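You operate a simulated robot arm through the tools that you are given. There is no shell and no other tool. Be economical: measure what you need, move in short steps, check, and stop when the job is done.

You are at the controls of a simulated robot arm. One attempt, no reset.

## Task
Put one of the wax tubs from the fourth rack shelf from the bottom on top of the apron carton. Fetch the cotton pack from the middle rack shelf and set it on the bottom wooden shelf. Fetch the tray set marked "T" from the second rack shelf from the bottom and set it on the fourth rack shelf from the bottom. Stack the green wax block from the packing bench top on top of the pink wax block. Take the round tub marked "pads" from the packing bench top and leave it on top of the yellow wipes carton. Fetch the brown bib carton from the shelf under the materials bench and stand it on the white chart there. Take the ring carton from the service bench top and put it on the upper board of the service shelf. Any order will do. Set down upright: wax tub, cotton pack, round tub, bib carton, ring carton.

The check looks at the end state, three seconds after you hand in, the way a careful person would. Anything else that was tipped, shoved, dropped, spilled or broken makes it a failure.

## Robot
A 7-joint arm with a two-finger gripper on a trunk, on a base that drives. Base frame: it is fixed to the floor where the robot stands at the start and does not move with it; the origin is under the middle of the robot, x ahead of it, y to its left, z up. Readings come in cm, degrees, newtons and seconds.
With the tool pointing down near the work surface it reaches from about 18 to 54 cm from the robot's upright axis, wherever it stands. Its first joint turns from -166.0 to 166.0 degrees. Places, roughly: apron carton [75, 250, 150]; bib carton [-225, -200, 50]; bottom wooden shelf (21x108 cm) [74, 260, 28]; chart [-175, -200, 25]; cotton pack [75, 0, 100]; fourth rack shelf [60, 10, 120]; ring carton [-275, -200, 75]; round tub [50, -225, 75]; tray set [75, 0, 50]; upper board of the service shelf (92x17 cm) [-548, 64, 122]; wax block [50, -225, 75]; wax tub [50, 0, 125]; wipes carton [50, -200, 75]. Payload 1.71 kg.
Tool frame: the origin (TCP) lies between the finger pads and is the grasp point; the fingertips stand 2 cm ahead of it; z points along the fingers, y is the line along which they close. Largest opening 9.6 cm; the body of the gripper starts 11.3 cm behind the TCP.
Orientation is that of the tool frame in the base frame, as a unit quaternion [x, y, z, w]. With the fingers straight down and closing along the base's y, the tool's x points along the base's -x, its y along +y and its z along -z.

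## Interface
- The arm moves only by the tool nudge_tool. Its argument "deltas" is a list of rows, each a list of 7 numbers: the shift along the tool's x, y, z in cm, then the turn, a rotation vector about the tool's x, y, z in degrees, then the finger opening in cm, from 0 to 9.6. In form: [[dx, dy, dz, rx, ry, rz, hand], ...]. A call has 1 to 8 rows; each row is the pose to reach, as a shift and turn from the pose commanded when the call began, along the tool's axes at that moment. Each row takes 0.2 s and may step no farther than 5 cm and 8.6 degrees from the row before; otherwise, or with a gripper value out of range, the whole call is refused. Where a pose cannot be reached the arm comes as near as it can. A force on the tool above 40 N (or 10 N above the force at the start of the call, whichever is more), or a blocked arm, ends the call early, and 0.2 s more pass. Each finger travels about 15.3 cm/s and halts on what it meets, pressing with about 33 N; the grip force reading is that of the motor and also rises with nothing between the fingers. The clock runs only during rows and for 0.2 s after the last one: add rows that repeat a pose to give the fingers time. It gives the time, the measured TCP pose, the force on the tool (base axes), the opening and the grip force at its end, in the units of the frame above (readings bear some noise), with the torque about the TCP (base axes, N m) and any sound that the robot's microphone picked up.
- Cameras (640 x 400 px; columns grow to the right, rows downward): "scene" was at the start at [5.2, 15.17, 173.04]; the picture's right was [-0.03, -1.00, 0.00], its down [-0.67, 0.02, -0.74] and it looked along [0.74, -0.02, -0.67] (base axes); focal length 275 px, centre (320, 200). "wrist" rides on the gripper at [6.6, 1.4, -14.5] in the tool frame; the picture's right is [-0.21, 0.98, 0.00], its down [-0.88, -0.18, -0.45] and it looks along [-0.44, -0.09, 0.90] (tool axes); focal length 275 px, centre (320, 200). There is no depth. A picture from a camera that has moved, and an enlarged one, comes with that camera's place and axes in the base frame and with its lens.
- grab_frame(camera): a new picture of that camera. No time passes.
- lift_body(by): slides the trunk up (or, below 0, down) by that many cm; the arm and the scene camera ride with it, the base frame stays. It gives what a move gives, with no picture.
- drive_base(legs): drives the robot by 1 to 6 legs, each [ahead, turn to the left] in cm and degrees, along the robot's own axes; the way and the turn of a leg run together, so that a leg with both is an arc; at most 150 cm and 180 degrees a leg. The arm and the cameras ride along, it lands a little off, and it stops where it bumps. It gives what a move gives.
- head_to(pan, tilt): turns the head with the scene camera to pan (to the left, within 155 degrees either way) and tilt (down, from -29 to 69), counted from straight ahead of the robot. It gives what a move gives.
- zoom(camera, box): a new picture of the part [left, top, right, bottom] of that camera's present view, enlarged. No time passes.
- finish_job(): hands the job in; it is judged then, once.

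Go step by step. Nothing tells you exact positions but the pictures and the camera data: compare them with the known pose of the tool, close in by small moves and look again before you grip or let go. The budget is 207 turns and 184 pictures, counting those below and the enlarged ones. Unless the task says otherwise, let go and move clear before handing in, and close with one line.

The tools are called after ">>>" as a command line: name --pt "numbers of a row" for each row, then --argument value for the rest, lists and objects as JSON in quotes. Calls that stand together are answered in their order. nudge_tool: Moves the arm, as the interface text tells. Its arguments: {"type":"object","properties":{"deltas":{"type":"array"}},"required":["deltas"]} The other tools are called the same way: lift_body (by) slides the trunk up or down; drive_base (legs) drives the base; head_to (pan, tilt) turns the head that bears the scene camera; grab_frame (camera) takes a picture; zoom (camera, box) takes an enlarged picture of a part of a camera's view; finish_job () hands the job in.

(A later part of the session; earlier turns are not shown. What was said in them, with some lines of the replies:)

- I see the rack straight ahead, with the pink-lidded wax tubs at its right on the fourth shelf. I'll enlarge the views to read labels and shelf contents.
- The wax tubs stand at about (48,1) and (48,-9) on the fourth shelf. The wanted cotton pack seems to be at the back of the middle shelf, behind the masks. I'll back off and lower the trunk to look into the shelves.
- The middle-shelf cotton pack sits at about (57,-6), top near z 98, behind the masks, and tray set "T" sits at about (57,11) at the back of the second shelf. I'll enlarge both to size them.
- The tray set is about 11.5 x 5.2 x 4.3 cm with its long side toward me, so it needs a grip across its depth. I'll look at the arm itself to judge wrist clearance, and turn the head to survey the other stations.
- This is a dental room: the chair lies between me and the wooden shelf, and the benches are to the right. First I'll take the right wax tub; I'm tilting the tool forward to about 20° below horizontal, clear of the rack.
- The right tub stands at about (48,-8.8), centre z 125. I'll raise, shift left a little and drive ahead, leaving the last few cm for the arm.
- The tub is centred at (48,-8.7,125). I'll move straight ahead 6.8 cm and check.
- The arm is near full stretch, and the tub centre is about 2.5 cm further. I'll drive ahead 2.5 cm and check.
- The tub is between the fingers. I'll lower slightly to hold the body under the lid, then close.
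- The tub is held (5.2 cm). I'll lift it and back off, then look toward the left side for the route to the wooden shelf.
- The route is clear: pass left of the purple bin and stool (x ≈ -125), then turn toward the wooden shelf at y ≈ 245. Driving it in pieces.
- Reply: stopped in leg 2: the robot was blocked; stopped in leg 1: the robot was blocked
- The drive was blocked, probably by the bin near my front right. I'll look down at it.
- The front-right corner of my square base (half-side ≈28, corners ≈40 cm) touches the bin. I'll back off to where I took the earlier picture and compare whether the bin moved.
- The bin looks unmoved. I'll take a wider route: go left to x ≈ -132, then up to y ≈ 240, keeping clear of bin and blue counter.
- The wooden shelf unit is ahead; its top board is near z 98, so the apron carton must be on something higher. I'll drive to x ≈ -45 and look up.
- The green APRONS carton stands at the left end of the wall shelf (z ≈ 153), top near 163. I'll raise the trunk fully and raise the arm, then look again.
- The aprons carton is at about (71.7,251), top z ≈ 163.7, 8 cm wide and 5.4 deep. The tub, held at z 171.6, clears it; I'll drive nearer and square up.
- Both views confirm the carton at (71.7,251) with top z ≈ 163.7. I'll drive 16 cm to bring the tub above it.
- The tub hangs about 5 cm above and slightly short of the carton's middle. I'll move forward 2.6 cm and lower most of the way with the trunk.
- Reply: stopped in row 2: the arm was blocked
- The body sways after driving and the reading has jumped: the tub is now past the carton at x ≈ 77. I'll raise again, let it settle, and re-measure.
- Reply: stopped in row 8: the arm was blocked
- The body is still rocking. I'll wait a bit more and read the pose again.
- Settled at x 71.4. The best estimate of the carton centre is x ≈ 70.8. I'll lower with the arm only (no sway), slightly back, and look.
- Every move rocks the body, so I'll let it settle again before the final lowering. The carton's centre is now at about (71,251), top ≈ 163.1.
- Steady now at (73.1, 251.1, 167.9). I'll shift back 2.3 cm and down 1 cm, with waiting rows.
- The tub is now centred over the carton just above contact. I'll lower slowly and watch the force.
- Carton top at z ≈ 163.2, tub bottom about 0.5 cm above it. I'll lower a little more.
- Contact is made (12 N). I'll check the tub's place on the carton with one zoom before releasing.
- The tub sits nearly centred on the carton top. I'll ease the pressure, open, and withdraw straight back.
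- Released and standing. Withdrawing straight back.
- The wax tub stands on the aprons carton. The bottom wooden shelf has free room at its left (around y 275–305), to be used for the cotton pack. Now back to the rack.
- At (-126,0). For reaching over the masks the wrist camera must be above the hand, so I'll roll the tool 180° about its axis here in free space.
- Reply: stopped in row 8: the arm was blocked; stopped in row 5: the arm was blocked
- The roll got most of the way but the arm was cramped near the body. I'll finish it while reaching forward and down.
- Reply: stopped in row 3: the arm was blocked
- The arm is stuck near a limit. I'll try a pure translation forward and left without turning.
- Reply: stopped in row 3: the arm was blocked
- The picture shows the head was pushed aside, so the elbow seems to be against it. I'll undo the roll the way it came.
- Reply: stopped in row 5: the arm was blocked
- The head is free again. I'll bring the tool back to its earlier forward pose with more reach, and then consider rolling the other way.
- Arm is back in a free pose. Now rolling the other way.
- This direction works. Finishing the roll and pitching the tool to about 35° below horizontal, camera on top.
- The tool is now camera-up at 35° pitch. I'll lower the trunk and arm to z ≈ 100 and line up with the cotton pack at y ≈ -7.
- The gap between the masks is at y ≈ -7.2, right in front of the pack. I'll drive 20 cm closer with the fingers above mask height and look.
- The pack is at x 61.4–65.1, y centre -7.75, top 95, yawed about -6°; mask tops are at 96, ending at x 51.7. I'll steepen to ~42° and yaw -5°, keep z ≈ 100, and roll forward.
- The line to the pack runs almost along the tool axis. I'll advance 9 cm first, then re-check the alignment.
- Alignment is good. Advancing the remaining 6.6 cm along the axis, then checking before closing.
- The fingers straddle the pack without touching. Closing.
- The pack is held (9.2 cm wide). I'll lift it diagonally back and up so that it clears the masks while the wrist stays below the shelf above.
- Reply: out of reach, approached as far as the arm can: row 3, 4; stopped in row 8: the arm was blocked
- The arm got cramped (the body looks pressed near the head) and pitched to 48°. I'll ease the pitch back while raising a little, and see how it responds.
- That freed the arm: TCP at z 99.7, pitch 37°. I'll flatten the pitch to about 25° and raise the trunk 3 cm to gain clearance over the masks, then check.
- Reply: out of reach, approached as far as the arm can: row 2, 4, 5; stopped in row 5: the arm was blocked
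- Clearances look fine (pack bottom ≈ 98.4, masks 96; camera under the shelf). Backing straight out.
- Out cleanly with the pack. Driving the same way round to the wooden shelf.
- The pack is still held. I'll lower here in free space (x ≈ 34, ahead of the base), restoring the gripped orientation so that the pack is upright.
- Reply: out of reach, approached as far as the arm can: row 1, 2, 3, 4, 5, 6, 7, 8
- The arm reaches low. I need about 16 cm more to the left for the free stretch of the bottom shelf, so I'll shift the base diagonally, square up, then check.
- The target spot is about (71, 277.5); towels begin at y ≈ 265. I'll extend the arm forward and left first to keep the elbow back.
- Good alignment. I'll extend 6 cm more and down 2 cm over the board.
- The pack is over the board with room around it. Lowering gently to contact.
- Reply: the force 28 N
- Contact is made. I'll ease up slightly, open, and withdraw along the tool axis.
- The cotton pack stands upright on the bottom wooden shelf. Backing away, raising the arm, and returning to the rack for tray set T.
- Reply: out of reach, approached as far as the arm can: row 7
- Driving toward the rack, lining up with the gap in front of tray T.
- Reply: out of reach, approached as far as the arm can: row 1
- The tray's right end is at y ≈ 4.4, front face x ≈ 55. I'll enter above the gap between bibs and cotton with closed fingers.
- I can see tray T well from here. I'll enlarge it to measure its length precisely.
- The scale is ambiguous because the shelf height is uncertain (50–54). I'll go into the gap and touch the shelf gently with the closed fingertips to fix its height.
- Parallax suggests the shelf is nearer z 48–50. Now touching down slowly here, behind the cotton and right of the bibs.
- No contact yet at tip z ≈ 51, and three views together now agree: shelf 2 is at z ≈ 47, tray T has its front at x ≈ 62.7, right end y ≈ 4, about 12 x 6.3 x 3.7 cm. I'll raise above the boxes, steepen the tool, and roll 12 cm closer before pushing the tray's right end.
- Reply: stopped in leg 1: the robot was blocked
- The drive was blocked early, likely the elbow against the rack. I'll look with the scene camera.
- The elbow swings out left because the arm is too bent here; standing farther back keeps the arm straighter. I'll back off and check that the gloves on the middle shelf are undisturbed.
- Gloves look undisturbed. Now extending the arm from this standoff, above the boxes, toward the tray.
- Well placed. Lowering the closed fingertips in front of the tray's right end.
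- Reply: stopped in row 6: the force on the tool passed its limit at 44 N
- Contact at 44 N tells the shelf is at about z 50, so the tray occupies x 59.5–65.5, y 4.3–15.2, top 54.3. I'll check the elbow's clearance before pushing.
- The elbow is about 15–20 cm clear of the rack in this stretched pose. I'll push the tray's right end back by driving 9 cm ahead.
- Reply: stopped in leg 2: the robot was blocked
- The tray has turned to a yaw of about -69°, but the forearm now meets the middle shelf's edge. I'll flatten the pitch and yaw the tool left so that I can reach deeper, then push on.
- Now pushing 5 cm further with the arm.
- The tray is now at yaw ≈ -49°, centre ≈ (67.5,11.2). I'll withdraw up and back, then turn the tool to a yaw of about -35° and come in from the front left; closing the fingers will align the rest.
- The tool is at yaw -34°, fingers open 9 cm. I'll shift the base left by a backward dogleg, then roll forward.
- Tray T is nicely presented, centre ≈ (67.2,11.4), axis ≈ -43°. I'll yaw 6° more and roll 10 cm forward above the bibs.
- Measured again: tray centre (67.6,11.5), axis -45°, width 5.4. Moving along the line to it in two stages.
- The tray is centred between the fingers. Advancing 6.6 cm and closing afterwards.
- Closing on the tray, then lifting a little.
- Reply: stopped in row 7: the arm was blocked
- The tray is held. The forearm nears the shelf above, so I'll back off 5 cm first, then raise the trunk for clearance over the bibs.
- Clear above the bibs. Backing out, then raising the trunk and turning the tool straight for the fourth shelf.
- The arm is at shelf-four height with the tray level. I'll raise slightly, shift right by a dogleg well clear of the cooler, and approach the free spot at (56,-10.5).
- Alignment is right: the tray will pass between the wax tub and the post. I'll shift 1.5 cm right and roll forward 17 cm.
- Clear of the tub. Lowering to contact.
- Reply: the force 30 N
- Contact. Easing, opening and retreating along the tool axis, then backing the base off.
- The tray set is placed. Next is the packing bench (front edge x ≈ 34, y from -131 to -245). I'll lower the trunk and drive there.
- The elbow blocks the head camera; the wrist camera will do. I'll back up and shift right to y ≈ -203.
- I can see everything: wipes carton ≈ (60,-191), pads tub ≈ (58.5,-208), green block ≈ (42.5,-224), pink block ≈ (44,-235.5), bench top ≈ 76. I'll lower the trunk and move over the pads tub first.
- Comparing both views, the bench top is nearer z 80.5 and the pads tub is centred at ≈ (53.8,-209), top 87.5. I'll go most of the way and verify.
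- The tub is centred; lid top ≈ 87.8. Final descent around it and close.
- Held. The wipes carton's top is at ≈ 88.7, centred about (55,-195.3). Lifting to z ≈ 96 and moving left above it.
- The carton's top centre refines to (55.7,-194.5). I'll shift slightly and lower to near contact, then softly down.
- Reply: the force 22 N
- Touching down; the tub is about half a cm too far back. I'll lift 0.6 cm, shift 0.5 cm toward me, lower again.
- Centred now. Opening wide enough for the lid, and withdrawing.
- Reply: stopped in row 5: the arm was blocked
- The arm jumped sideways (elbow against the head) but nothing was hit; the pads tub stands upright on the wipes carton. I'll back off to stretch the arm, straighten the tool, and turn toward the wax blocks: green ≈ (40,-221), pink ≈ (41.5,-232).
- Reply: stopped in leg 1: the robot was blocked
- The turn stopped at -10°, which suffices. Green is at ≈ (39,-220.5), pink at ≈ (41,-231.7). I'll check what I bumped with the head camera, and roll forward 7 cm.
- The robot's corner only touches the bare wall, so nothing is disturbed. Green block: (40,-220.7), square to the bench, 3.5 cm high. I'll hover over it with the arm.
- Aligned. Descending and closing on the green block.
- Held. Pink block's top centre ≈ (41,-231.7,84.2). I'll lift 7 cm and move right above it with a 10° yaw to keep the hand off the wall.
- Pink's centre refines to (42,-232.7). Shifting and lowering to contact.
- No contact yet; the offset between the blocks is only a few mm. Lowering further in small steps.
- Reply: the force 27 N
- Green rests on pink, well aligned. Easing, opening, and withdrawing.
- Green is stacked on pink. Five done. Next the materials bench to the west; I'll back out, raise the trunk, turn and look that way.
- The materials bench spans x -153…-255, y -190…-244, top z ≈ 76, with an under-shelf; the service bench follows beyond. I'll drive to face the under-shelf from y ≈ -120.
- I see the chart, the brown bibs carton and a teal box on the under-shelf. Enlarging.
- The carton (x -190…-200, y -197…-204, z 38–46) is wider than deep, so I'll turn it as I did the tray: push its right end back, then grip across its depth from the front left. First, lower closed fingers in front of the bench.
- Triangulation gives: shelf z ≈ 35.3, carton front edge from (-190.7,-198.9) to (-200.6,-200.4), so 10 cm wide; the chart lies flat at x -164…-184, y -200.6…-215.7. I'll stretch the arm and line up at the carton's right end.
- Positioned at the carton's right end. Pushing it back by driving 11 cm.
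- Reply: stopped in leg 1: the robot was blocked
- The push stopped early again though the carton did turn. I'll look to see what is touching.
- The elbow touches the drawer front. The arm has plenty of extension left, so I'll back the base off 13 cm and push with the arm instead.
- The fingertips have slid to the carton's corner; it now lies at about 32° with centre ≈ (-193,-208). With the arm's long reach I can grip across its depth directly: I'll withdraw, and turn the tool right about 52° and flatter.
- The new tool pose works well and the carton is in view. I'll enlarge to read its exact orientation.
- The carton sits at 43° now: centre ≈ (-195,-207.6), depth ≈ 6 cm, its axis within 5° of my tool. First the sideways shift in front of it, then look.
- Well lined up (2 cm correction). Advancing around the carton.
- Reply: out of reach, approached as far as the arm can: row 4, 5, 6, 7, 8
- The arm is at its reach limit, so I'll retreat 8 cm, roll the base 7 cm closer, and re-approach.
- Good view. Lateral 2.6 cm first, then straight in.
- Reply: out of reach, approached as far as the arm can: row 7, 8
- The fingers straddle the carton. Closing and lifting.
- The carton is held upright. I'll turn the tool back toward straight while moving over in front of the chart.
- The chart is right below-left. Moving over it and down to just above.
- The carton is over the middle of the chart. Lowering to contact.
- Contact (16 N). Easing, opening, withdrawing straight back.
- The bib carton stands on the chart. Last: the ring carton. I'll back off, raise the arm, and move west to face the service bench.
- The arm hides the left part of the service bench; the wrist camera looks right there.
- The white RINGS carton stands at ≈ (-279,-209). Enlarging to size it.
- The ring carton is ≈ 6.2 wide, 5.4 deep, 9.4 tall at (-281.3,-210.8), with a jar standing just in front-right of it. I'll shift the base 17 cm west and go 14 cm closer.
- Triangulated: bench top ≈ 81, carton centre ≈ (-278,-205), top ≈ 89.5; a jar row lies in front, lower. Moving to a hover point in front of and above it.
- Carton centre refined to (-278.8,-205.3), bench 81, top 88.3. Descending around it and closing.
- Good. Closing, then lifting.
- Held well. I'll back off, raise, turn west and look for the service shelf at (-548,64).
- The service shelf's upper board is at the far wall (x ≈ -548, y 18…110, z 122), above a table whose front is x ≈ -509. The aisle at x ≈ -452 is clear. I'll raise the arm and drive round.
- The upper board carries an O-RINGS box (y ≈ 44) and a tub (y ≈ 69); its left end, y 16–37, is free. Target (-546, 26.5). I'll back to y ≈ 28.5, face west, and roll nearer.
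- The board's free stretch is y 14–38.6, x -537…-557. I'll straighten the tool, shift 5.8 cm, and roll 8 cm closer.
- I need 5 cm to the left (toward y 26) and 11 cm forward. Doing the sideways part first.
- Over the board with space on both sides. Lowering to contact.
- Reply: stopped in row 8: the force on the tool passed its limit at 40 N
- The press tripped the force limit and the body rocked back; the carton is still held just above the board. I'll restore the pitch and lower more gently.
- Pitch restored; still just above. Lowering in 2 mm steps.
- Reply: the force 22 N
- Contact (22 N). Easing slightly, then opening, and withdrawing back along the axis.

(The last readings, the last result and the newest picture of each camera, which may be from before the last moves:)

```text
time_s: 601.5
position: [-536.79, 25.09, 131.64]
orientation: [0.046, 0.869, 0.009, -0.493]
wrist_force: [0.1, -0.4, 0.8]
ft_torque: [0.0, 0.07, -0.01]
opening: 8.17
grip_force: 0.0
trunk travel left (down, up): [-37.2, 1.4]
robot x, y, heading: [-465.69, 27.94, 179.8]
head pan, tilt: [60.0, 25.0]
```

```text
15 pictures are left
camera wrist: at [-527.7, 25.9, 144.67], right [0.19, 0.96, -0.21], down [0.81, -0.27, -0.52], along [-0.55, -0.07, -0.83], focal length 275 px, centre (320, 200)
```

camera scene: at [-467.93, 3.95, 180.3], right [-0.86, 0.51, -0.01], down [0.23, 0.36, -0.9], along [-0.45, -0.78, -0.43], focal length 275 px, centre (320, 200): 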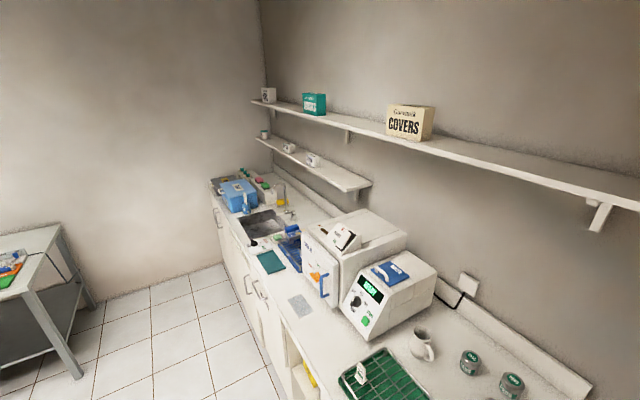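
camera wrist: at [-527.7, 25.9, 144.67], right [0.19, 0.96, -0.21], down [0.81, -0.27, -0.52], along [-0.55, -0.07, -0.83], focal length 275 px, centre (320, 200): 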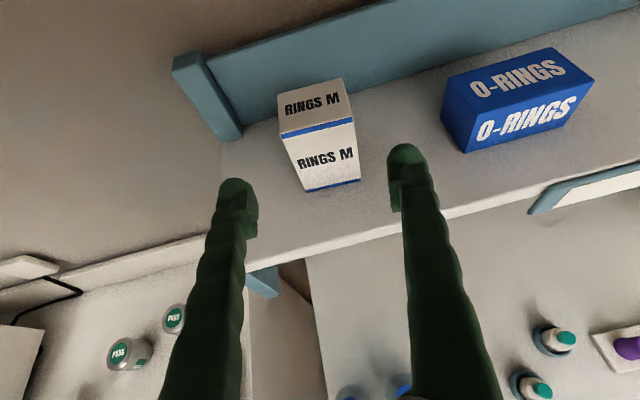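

The ring carton stands upright on the upper board. Backing clear before handing in.

>>> drive_base --legs '[[-14, 0]]'

>>> grab_frame --camera "wrist"

```text
time_s: 602.9
position: [-521.94, 25.16, 131.96]
orientation: [0.046, 0.868, 0.008, -0.495]
wrist_force: [-0.4, -0.5, -0.6]
ft_torque: [-0.02, -0.02, -0.01]
opening: 8.21
grip_force: 0.0
trunk travel left (down, up): [-37.2, 1.4]
robot x, y, heading: [-451.63, 27.28, 179.7]
head pan, tilt: [60.0, 25.0]
```

```text
14 pictures are left
camera wrist: at [-512.8, 26.06, 144.75], right [0.19, 0.96, -0.21], down [0.81, -0.27, -0.52], along [-0.56, -0.07, -0.83], focal length 275 px, centre (320, 200)
```

wrist: 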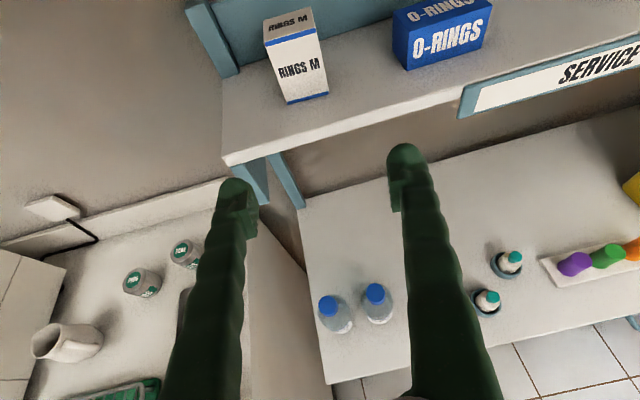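

All seven placements are done and the gripper is clear, so I'm handing in.

>>> finish_job

```text
The job is handed in.
```

All seven items are in their places and the job is handed in. On the way, the base touched the purple bin once and the elbow touched the rack once and the bench drawer once; nothing looked moved by eye.
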